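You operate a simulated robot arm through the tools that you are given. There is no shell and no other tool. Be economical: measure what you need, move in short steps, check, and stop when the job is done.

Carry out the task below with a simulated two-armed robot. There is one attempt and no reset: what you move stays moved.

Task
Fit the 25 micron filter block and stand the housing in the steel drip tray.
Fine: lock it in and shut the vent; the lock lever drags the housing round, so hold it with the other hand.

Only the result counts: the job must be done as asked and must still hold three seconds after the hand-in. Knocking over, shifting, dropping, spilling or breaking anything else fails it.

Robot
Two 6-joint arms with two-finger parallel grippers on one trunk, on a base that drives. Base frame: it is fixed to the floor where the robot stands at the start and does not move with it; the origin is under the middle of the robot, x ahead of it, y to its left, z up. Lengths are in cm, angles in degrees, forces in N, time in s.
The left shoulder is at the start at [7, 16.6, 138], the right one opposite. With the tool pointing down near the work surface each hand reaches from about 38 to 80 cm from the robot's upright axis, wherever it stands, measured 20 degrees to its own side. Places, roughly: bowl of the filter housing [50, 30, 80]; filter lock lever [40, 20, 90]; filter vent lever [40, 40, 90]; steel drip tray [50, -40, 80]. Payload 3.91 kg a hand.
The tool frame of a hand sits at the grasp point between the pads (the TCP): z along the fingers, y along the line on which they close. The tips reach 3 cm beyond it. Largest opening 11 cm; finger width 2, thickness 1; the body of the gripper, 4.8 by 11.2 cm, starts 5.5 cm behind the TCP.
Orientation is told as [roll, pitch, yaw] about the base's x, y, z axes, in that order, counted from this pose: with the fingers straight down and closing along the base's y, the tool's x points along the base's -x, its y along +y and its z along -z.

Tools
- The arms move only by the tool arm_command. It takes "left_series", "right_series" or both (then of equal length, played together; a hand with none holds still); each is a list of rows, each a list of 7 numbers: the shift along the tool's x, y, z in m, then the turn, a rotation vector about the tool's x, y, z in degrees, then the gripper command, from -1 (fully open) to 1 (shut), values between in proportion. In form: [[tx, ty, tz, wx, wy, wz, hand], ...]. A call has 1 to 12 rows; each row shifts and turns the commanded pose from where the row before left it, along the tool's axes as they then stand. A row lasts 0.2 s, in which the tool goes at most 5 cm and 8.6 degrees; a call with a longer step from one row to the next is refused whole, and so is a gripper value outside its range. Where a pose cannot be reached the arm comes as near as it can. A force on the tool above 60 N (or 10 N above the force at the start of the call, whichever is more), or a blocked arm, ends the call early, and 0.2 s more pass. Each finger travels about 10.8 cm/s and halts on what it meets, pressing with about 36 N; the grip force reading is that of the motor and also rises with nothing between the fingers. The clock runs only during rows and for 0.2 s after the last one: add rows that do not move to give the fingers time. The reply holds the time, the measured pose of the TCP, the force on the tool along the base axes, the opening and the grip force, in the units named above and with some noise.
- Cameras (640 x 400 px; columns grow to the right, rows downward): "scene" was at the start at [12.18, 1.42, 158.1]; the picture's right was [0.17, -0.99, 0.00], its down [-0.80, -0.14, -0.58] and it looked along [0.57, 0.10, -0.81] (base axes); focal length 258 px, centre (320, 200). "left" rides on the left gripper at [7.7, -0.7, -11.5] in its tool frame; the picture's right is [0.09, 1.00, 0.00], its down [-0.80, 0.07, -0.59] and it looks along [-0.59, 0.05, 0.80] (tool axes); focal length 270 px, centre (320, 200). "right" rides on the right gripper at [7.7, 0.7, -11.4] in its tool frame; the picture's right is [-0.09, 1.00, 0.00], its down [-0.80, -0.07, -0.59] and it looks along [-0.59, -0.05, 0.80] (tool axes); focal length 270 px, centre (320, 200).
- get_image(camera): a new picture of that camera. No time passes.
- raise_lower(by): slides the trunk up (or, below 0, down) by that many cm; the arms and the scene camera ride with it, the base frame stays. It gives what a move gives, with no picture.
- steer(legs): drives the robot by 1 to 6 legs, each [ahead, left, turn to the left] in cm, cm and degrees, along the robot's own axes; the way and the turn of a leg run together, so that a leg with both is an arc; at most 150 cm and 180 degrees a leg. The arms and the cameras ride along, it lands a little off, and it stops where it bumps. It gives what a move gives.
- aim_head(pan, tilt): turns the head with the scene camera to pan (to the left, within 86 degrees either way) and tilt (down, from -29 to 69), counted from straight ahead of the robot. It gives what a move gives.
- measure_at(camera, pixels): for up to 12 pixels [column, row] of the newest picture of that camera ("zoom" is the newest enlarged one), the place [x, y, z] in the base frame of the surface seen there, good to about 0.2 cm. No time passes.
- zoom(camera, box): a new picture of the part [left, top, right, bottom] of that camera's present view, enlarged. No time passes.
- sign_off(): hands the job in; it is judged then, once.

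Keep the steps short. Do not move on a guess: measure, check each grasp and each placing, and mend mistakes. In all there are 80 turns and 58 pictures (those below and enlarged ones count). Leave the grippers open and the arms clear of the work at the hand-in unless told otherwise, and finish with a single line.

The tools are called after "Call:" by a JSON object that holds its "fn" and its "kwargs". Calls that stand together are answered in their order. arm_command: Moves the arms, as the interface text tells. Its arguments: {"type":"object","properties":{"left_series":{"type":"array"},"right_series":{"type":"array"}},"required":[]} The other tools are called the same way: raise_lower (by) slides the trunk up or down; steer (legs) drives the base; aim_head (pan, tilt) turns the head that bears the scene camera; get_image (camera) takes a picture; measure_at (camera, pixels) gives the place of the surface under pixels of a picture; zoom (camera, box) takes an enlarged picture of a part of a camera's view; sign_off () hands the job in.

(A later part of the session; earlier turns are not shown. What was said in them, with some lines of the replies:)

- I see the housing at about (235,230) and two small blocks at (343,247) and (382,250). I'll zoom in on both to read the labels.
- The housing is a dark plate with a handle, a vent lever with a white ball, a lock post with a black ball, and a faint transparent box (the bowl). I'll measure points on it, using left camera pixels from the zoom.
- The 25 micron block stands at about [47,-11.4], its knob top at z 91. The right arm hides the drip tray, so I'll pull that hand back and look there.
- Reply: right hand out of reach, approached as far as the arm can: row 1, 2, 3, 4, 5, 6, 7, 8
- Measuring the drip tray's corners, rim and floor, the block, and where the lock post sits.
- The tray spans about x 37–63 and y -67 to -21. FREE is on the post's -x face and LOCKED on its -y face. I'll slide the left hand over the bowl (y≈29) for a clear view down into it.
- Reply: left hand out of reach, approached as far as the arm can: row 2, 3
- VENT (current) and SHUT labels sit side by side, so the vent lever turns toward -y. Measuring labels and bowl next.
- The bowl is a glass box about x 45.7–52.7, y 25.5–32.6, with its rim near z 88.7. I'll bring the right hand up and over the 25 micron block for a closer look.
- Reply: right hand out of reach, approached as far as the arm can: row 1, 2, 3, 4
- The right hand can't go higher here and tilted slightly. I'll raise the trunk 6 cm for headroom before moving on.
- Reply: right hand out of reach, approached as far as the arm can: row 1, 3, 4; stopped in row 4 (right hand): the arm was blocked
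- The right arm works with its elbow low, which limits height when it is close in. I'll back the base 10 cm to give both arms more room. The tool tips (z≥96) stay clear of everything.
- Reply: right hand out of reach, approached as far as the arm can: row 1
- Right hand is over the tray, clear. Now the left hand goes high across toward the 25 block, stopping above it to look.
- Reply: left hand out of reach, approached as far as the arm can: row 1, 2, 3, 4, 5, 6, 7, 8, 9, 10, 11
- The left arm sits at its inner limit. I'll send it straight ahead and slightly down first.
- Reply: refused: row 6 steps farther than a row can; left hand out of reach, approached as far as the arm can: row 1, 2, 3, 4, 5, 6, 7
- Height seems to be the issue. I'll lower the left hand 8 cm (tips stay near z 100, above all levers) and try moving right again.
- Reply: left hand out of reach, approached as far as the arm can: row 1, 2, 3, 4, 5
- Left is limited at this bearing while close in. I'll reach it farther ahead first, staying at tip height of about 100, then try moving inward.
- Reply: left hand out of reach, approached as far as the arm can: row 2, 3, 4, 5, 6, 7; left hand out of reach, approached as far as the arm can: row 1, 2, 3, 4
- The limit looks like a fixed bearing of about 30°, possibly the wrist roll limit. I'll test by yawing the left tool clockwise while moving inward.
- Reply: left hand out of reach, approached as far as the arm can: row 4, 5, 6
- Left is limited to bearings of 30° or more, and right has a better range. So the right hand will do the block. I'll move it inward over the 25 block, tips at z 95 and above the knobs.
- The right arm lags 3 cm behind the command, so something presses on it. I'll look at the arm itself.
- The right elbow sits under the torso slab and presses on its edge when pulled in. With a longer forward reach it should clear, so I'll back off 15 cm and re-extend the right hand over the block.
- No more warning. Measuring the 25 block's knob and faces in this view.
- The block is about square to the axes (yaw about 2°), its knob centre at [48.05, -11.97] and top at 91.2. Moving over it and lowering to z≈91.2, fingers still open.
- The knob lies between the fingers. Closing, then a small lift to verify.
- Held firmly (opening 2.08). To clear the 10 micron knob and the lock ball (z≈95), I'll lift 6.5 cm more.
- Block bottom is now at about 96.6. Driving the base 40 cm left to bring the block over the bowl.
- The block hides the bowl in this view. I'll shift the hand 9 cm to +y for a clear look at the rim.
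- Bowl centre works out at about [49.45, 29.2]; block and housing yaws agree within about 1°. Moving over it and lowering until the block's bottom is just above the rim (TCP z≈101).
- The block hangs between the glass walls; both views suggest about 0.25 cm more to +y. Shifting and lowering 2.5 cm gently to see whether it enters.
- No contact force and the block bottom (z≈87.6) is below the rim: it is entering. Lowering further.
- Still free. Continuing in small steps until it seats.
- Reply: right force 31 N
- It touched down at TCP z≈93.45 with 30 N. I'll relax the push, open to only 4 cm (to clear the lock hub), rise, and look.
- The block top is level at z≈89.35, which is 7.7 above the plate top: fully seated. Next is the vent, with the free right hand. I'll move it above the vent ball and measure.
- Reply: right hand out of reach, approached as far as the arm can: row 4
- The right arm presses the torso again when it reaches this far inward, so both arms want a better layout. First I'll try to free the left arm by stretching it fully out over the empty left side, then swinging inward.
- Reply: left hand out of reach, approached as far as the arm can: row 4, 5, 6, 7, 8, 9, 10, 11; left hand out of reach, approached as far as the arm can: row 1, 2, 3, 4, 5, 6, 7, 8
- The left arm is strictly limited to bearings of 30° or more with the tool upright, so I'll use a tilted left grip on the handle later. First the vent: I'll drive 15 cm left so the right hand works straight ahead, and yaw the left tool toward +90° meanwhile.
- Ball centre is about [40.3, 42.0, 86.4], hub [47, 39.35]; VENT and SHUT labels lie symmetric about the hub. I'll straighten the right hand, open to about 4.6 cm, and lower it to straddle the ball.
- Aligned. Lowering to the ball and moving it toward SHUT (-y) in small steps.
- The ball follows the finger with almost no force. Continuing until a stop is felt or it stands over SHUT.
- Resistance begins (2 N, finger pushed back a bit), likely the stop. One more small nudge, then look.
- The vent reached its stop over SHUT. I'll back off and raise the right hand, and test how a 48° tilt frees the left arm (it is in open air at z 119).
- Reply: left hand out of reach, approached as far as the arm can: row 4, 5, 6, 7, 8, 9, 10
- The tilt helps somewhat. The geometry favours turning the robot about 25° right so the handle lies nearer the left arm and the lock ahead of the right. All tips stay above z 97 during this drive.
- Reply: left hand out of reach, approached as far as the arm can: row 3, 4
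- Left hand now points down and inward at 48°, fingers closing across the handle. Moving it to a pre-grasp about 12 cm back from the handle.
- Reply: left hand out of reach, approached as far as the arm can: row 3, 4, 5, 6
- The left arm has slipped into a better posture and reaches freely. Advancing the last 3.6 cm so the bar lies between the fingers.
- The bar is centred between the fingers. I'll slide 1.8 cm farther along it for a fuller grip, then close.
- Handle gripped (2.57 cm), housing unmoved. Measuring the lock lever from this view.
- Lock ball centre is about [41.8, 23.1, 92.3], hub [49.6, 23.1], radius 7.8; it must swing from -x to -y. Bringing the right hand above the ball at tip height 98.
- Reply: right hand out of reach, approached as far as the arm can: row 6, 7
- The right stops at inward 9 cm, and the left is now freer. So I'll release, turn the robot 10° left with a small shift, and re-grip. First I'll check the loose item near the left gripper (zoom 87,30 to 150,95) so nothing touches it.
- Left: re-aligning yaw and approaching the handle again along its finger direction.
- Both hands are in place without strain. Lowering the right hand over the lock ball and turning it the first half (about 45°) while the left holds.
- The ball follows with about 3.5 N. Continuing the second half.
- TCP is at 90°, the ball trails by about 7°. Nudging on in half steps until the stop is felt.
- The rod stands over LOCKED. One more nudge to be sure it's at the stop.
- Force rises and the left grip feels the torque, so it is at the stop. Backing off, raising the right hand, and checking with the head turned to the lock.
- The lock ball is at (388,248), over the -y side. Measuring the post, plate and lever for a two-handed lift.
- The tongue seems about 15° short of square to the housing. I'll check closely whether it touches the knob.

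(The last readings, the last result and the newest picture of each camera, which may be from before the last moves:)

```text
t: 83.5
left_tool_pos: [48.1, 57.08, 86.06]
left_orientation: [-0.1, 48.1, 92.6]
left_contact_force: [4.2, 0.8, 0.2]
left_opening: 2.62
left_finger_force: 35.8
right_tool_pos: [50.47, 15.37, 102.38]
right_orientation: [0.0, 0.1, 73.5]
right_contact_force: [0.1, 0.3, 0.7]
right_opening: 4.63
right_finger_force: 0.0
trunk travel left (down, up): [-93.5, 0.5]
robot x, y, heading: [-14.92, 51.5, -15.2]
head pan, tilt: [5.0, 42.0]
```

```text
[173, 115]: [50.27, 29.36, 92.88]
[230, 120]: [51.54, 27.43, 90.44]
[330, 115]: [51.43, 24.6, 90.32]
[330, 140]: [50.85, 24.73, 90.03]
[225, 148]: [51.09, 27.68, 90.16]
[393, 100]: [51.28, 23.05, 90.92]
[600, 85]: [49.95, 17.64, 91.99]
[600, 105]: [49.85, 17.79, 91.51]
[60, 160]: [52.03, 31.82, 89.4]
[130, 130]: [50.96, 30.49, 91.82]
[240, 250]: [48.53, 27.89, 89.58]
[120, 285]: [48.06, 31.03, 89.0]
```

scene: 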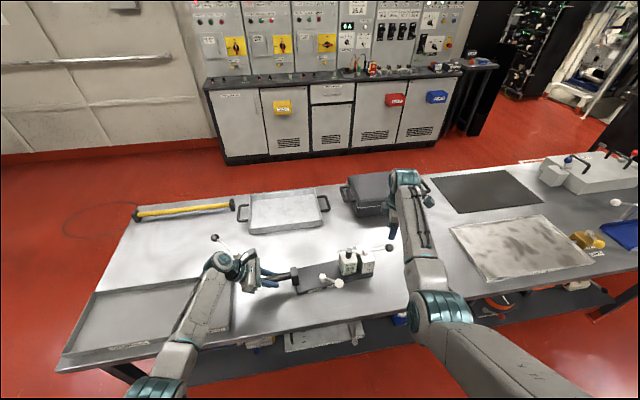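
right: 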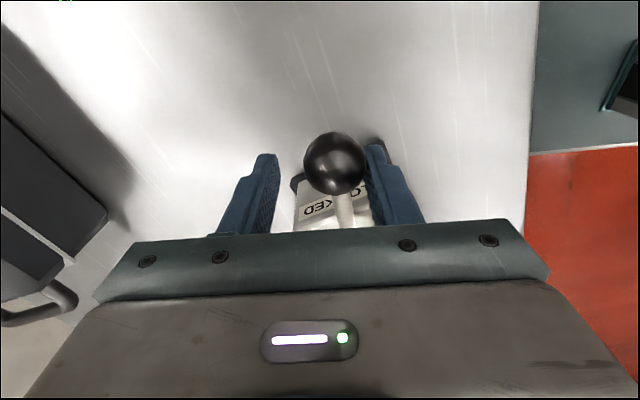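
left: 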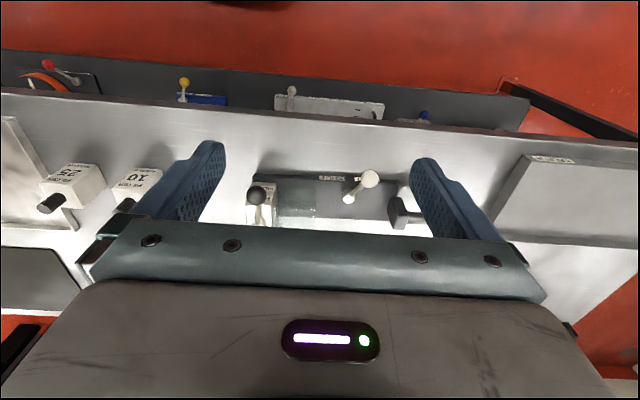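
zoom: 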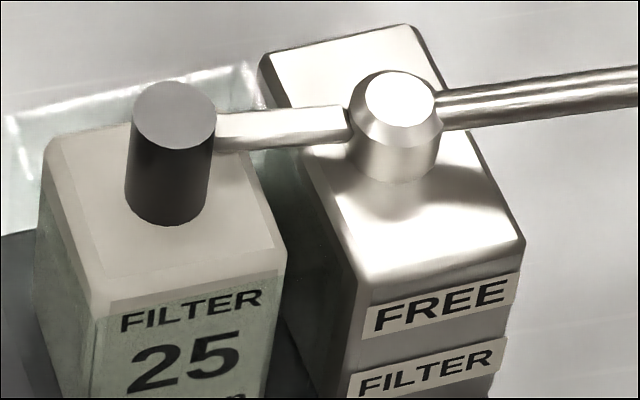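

The tongue tip is right by the knob, perhaps 8–12° from square. I'll push the ball once more, watching force and how far it goes.

Call:
{"fn": "arm_command", "kwargs": {"right_series": [[0.008, 0.006, 0, 0, 0, 0, 0.16], [0, 0, 0.035, 0, 0, 0, 0.16], [0, 0, 0.035, 0, 0, 0, 0.16], [0, 0, 0.031, 0, 0, 0, 0.16], [-0.002, -0.008, 0, 0, 0, 0, 0.16], [-0.002, -0.006, 0, 0, 0, 0, 0.16], [-0.002, -0.006, 0, 0, 0, 0, 0.16], [0, 0, 0, 0, 0, 0, 0.16]]}}

```text
t: 85.3
left_tool_pos: [47.99, 57.0, 86.2]
left_orientation: [0.0, 48.3, 92.6]
left_contact_force: [4.1, -1.2, -1.1]
left_opening: 2.76
left_finger_force: 35.8
right_tool_pos: [51.78, 14.72, 92.37]
right_orientation: [0.0, 0.2, 73.5]
right_contact_force: [-4.6, -0.1, -1.4]
right_opening: 4.87
right_finger_force: 3.0
trunk travel left (down, up): [-93.5, 0.5]
robot x, y, heading: [-15.03, 51.55, -15.3]
head pan, tilt: [5.0, 42.0]
```

Call:
{"fn": "arm_command", "kwargs": {"right_series": [[-0.001, -0.005, 0, 0, 0, 0, 0.16], [-0.001, -0.005, 0, 0, 0, 0, 0.16], [0, 0, 0, 0, 0, 0, 0.16]]}}

Call:
{"fn": "zoom", "kwargs": {"camera": "scene", "box": [330, 230, 394, 270]}}

```text
t: 86.2
left_tool_pos: [48.08, 56.94, 86.14]
left_orientation: [0.0, 48.3, 92.5]
left_contact_force: [2.9, -4.8, 0.1]
left_opening: 2.86
left_finger_force: 36.2
right_tool_pos: [52.87, 14.83, 92.37]
right_orientation: [-0.1, 0.1, 73.5]
right_contact_force: [-4.2, 4.7, -0.4]
right_opening: 4.92
right_finger_force: 3.1
trunk travel left (down, up): [-93.5, 0.5]
robot x, y, heading: [-14.69, 51.41, -15.0]
head pan, tilt: [5.0, 42.0]
```

```text
10.00 times, centred on (362, 250) of scene
```

zoom: 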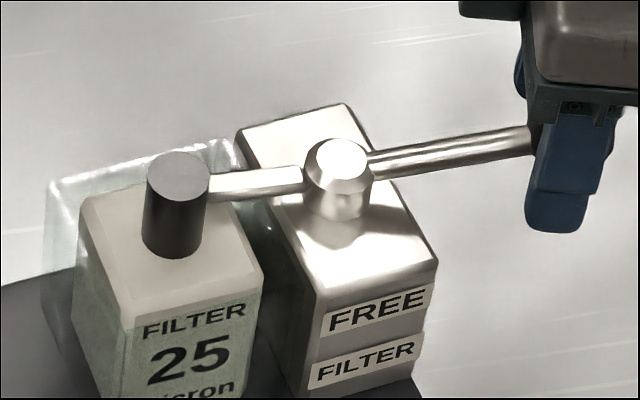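

Call:
{"fn": "measure_at", "kwargs": {"camera": "zoom", "pixels": [[345, 107], [432, 235], [242, 135], [315, 285], [385, 163], [515, 140], [340, 158], [295, 180], [220, 185], [180, 168], [325, 118], [260, 130]]}}

```text
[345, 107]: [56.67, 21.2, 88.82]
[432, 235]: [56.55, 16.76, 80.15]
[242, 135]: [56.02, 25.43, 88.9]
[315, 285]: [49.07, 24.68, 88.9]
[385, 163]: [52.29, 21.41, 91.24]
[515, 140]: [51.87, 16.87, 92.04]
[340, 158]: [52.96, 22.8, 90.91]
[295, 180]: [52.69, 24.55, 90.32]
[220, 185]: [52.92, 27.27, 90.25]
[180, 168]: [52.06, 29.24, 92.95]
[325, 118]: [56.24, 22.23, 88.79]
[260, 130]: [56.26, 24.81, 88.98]
```

The lever no longer moves relative to the housing, only the housing gives: it is at its stop, locked. Now I'll back off, rise, yaw the right hand to about 96° and bring it above the post with open fingers.

Call:
{"fn": "arm_command", "kwargs": {"right_series": [[0.003, 0.01, 0, 0, 0, 0, 0.16], [0, 0, -0.035, 0, 0, 0, 0.16], [0, 0, -0.04, 0, 0, 0, 0.16], [0, 0, -0.04, 0, 0, 0, 0.16], [0, 0, 0, 0, 0, -7.5, -1], [0, 0, 0, 0, 0, -7.5, -1], [0, 0, 0, 0, 0, -7.5, -1], [-0.027, 0.002, 0, 0, 0, 0, -1], [-0.027, 0.001, 0, 0, 0, 0, -1], [-0.025, 0.001, 0, 0, 0, 0, -1], [0, 0, 0, 0, 0, 0, -1]]}}

Call:
{"fn": "get_image", "kwargs": {"camera": "right"}}

```text
t: 88.5
left_tool_pos: [48.13, 56.99, 86.12]
left_orientation: [0.0, 48.3, 92.6]
left_contact_force: [1.4, 0.5, 0.3]
left_opening: 2.55
left_finger_force: 36.6
right_tool_pos: [50.69, 22.69, 103.75]
right_orientation: [0.0, 0.1, 96.0]
right_contact_force: [-0.3, -0.3, -0.4]
right_opening: 11.01
right_finger_force: 0.1
trunk travel left (down, up): [-93.5, 0.5]
robot x, y, heading: [-15.07, 51.19, -14.9]
head pan, tilt: [5.0, 42.0]
```

```text
5 pictures are left
```

right: 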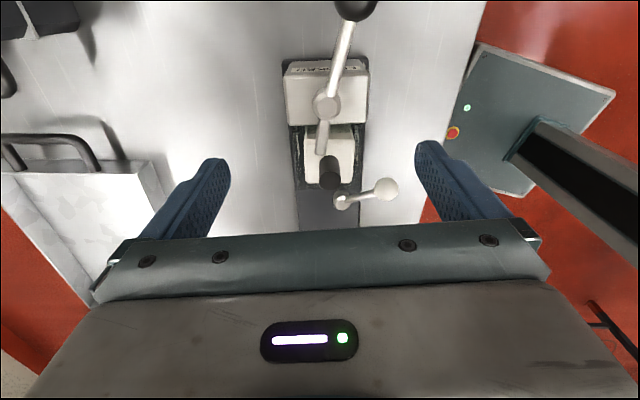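

Call:
{"fn": "measure_at", "kwargs": {"camera": "right", "pixels": [[288, 85], [290, 115], [364, 90], [366, 115], [327, 103], [290, 66], [365, 66], [330, 165], [293, 170], [350, 12], [300, 210], [362, 205]]}}

```text
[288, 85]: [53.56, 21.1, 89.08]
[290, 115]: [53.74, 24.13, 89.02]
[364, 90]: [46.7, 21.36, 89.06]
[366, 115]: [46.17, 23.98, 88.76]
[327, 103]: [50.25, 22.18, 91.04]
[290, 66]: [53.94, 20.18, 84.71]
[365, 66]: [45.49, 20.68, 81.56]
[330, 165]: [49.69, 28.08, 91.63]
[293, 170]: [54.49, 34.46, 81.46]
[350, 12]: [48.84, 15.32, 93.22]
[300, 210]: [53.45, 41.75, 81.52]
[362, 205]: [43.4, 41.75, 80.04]
```

Post centre is about [50.0, 22.7], width ~8. Shifting slightly, lowering to TCP z≈87.2, and closing on the post's ±x faces.

Call:
{"fn": "arm_command", "kwargs": {"right_series": [[0, 0.006, 0, 0, 0, 1.5, -1], [0, 0, 0.04, 0, 0, 0, -1], [0, 0, 0.04, 0, 0, 0, -1], [0, 0, 0.04, 0, 0, 0, -1], [0, 0, 0.03, 0, 0, 0, -1], [0, 0, 0.015, 0, 0, 0, -1], [0, 0, 0, 0, 0, 0, -1]]}}

Call:
{"fn": "get_image", "kwargs": {"camera": "right"}}

```text
t: 90.2
left_tool_pos: [48.16, 57.01, 86.35]
left_orientation: [0.0, 48.2, 92.6]
left_contact_force: [1.8, -0.5, -0.1]
left_opening: 2.57
left_finger_force: 36.1
right_tool_pos: [50.0, 22.41, 87.33]
right_orientation: [0.0, 0.2, 94.5]
right_contact_force: [0.1, -0.1, 0.1]
right_opening: 10.99
right_finger_force: 0.2
trunk travel left (down, up): [-93.5, 0.5]
robot x, y, heading: [-14.62, 51.42, -15.1]
head pan, tilt: [5.0, 42.0]
```

```text
4 pictures are left
```

right: 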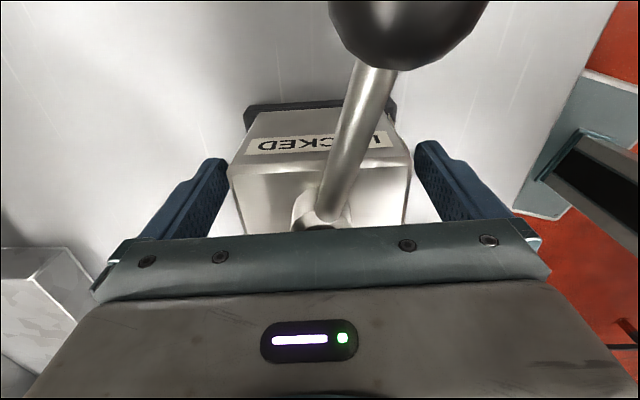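

Fingers straddle the post evenly. Closing, then a 2 cm two-handed test lift.

Call:
{"fn": "arm_command", "kwargs": {"left_series": [[0, 0, 0, 0, 0, 0, 1], [0, 0, 0, 0, 0, 0, 1], [0, 0, 0, 0, 0, 0, 1], [0, 0, 0, 0, 0, 0, 1], [0.00745, 0, -0.00667, 0, 0, 0, 1], [0.00745, 0, -0.00667, 0, 0, 0, 1], [0, 0, 0, 0, 0, 0, 1]], "right_series": [[0, 0, 0, 0, 0, 0, 0], [0, 0, 0, 0, 0, 0, 1], [0, 0, 0, 0, 0, 0, 1], [0, 0, 0, 0, 0, 0, 1], [0, 0, -0.01, 0, 0, 0, 1], [0, 0, -0.01, 0, 0, 0, 1], [0, 0, 0, 0, 0, 0, 1]]}}

```text
t: 91.8
left_tool_pos: [48.18, 56.91, 88.15]
left_orientation: [0.2, 48.2, 92.8]
left_contact_force: [0.1, 2.4, -4.4]
left_opening: 2.56
left_finger_force: 36.1
right_tool_pos: [50.07, 22.35, 89.2]
right_orientation: [0.2, 0.1, 94.4]
right_contact_force: [-0.8, -2.0, -5.3]
right_opening: 8.01
right_finger_force: 36.5
trunk travel left (down, up): [-93.5, 0.5]
robot x, y, heading: [-14.62, 51.25, -15.0]
head pan, tilt: [5.0, 42.0]
```

The load is shared evenly (about 5 N each). Lifting 12 cm more to pass over the 10 micron block.

Call:
{"fn": "arm_command", "kwargs": {"left_series": [[0.0112, 0, -0.01, 0, 0, 0, 1], [0.0112, 0, -0.01, 0, 0, 0, 1], [0.0112, 0, -0.01, 0, 0, 0, 1], [0.0112, 0, -0.01, 0, 0, 0, 1], [0.0112, 0, -0.01, 0, 0, 0, 1], [0.0112, 0, -0.01, 0, 0, 0, 1], [0.0112, 0, -0.01, 0, 0, 0, 1], [0.0112, 0, -0.01, 0, 0, 0, 1], [0, 0, 0, 0, 0, 0, 1]], "right_series": [[0, 0, -0.015, 0, 0, 0, 1], [0, 0, -0.015, 0, 0, 0, 1], [0, 0, -0.015, 0, 0, 0, 1], [0, 0, -0.015, 0, 0, 0, 1], [0, 0, -0.015, 0, 0, 0, 1], [0, 0, -0.015, 0, 0, 0, 1], [0, 0, -0.015, 0, 0, 0, 1], [0, 0, -0.015, 0, 0, 0, 1], [0, 0, 0, 0, 0, 0, 1]]}}

```text
t: 93.8
left_tool_pos: [48.28, 57.01, 100.22]
left_orientation: [0.2, 48.2, 92.6]
left_contact_force: [-3.0, 1.5, 0.7]
left_opening: 2.59
left_finger_force: 36.1
right_tool_pos: [50.09, 22.43, 101.41]
right_orientation: [0.1, 0.3, 94.6]
right_contact_force: [2.6, -0.6, -9.2]
right_opening: 8.04
right_finger_force: 35.9
trunk travel left (down, up): [-93.5, 0.5]
robot x, y, heading: [-14.9, 51.46, -15.2]
head pan, tilt: [5.0, 42.0]
```

Plate bottom is now about z 94, clear of the 10 micron knob (91.3). Driving straight along world -y by 77 cm, both arms riding rigidly.

Call:
{"fn": "steer", "kwargs": {"legs": [[20.7, -74.2, 0]]}}

Call:
{"fn": "aim_head", "kwargs": {"pan": 5, "tilt": 48}}

Call:
{"fn": "get_image", "kwargs": {"camera": "scene"}}

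```text
t: 97.9
left_tool_pos: [49.13, -19.74, 100.21]
left_orientation: [0.1, 48.2, 93.0]
left_contact_force: [0.3, 1.5, -2.8]
left_opening: 2.58
left_finger_force: 35.6
right_tool_pos: [51.15, -54.21, 101.29]
right_orientation: [0.2, 0.2, 94.8]
right_contact_force: [-0.1, -0.8, -6.8]
right_opening: 8.02
right_finger_force: 35.8
trunk travel left (down, up): [-93.5, 0.5]
robot x, y, heading: [-14.19, -25.57, -14.5]
head pan, tilt: [5.0, 42.0]
```

```text
t: 98.6
left_tool_pos: [49.01, -19.79, 100.08]
left_orientation: [0.1, 48.2, 93.0]
left_contact_force: [-0.3, -1.7, -3.0]
left_opening: 2.58
left_finger_force: 36.1
right_tool_pos: [51.17, -54.25, 101.27]
right_orientation: [0.1, 0.2, 94.8]
right_contact_force: [-0.1, 0.8, -5.7]
right_opening: 8.06
right_finger_force: 36.0
trunk travel left (down, up): [-93.5, 0.5]
robot x, y, heading: [-13.96, -25.39, -14.6]
head pan, tilt: [5.0, 48.0]
```

```text
3 pictures are left
5 turns are left
```

scene: 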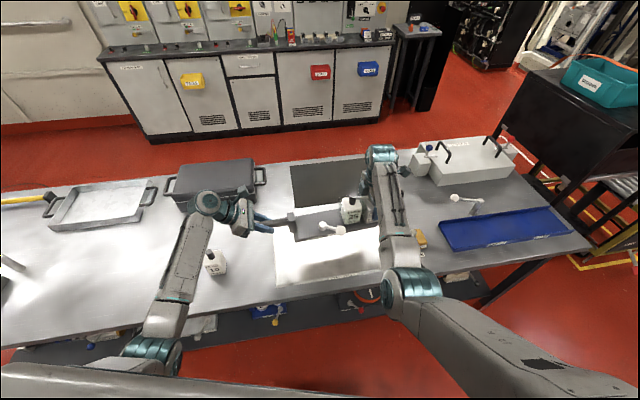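

Five turns remain, so I'll combine steps. The housing hangs over the tray. Lowering both hands together 13.6 cm, with 2.5 cm more to -y to keep the left arm well off the 10 micron block.

Call:
{"fn": "arm_command", "kwargs": {"left_series": [[-0.0057, 0, 0.0162, 0, 0, 0, 1], [-0.0057, 0, 0.0162, 0, 0, 0, 1], [-0.0057, 0, 0.0162, 0, 0, 0, 1], [-0.0112, 0, 0.01, 0, 0, 0, 1], [-0.0112, 0, 0.01, 0, 0, 0, 1], [-0.0112, 0, 0.01, 0, 0, 0, 1], [-0.0112, 0, 0.01, 0, 0, 0, 1], [-0.0112, 0, 0.01, 0, 0, 0, 1], [-0.006, 0, 0.0053, 0, 0, 0, 1], [-0.0037, 0, 0.0033, 0, 0, 0, 1], [-0.0022, 0, 0.002, 0, 0, 0, 1], [0, 0, 0, 0, 0, 0, 1]], "right_series": [[0.0083, 0, 0.015, 0, 0, 0, 1], [0.0083, 0, 0.015, 0, 0, 0, 1], [0.0083, 0, 0.015, 0, 0, 0, 1], [0, 0, 0.015, 0, 0, 0, 1], [0, 0, 0.015, 0, 0, 0, 1], [0, 0, 0.015, 0, 0, 0, 1], [0, 0, 0.015, 0, 0, 0, 1], [0, 0, 0.015, 0, 0, 0, 1], [0, 0, 0.008, 0, 0, 0, 1], [0, 0, 0.005, 0, 0, 0, 1], [0, 0, 0.003, 0, 0, 0, 1], [0, 0, 0, 0, 0, 0, 1]]}}

Call:
{"fn": "zoom", "kwargs": {"camera": "scene", "box": [180, 170, 440, 300]}}

```text
t: 101.2
left_tool_pos: [49.14, -22.31, 86.6]
left_orientation: [0.1, 48.3, 92.9]
left_contact_force: [1.6, -8.9, -1.1]
left_opening: 2.56
left_finger_force: 36.3
right_tool_pos: [51.38, -56.93, 87.55]
right_orientation: [0.1, 0.1, 94.8]
right_contact_force: [-2.3, 9.1, -7.6]
right_opening: 8.06
right_finger_force: 36.2
trunk travel left (down, up): [-93.5, 0.5]
robot x, y, heading: [-13.86, -25.8, -14.4]
head pan, tilt: [5.0, 48.0]
```

```text
2.46 times, centred on (310, 235) of scene
4 turns are left
```

zoom: 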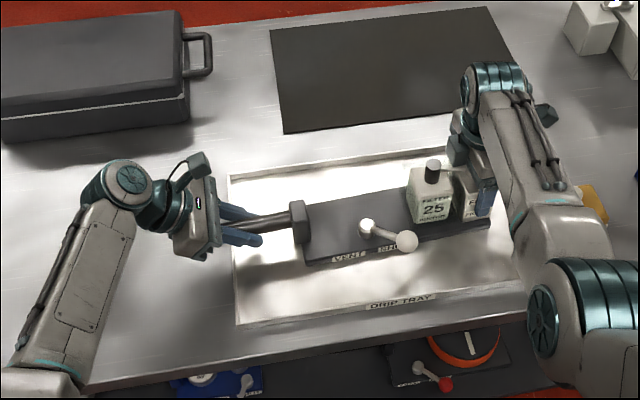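

The housing sits inside the DRIP TRAY rim, the right hand still bearing a few newtons. Lowering 4 mm more to rest, then opening both hands and rising straight up.

Call:
{"fn": "arm_command", "kwargs": {"left_series": [[-0.0015, 0, 0.0013, 0, 0, 0, 1], [-0.0015, 0, 0.0013, 0, 0, 0, 1], [0, 0, 0, 0, 0, 0, 1], [0, 0, 0, 0, 0, 0, 0], [0, 0, 0, 0, 0, 0, -1], [0, 0, 0, 0, 0, 0, -1], [0, 0, 0, 0, 0, 0, -1], [0.0149, 0, -0.0133, 0, 0, 0, -1], [0.0224, 0, -0.02, 0, 0, 0, -1], [0.0224, 0, -0.02, 0, 0, 0, -1], [0.0224, 0, -0.02, 0, 0, 0, -1], [0.0224, 0, -0.02, 0, 0, 0, -1]], "right_series": [[0, 0, 0.002, 0, 0, 0, 1], [0, 0, 0.002, 0, 0, 0, 1], [0, 0, 0, 0, 0, 0, 1], [0, 0, 0, 0, 0, 0, -0.7], [0, 0, 0, 0, 0, 0, -1], [0, 0, 0, 0, 0, 0, -1], [0, 0, 0, 0, 0, 0, -1], [0, 0, -0.02, 0, 0, 0, -1], [0, 0, -0.03, 0, 0, 0, -1], [0, 0, -0.03, 0, 0, 0, -1], [0, 0, -0.03, 0, 0, 0, -1], [0, 0, -0.03, 0, 0, 0, -1]]}}

Call:
{"fn": "get_image", "kwargs": {"camera": "right"}}

Call:
{"fn": "zoom", "kwargs": {"camera": "scene", "box": [240, 180, 440, 300]}}

```text
t: 103.8
left_tool_pos: [49.09, -22.26, 100.32]
left_orientation: [0.0, 48.3, 93.0]
left_contact_force: [0.3, -0.4, 0.2]
left_opening: 11.01
left_finger_force: 0.0
right_tool_pos: [51.22, -56.71, 101.4]
right_orientation: [0.1, 0.2, 94.8]
right_contact_force: [0.6, 0.8, 0.3]
right_opening: 11.0
right_finger_force: 0.1
trunk travel left (down, up): [-93.5, 0.5]
robot x, y, heading: [-13.97, -26.05, -14.7]
head pan, tilt: [5.0, 48.0]
```

```text
1 pictures are left
```

right: 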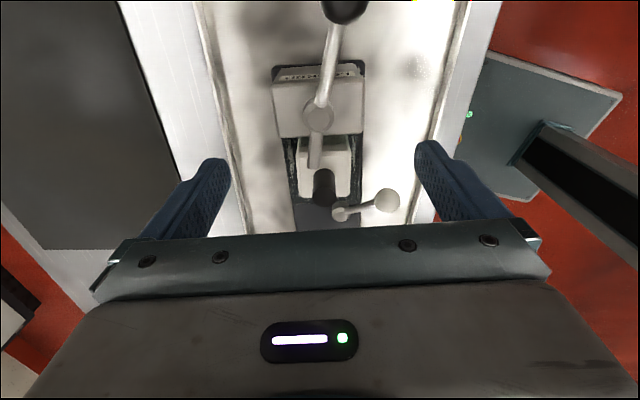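

```text
3.20 times, centred on (340, 240) of scene
3 turns are left
```

zoom: 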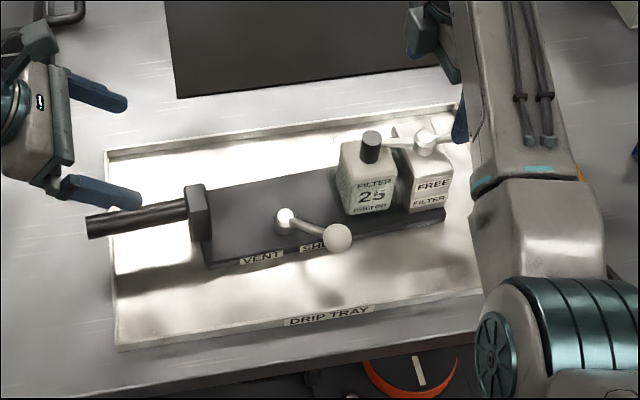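

Both pictures show the housing flat in the drip tray, with the 25 micron block seated, the lock tongue over the block and the vent over SHUT. Both hands are open and clear, so I'm handing in.

Call:
{"fn": "sign_off", "kwargs": {}}

```text
The job is handed in.
```

The 25 micron block is fitted and locked in, with the lever at its stop though it rests about 12° short of square. The vent is shut, and the housing stands in the steel drip tray with both hands open and clear.
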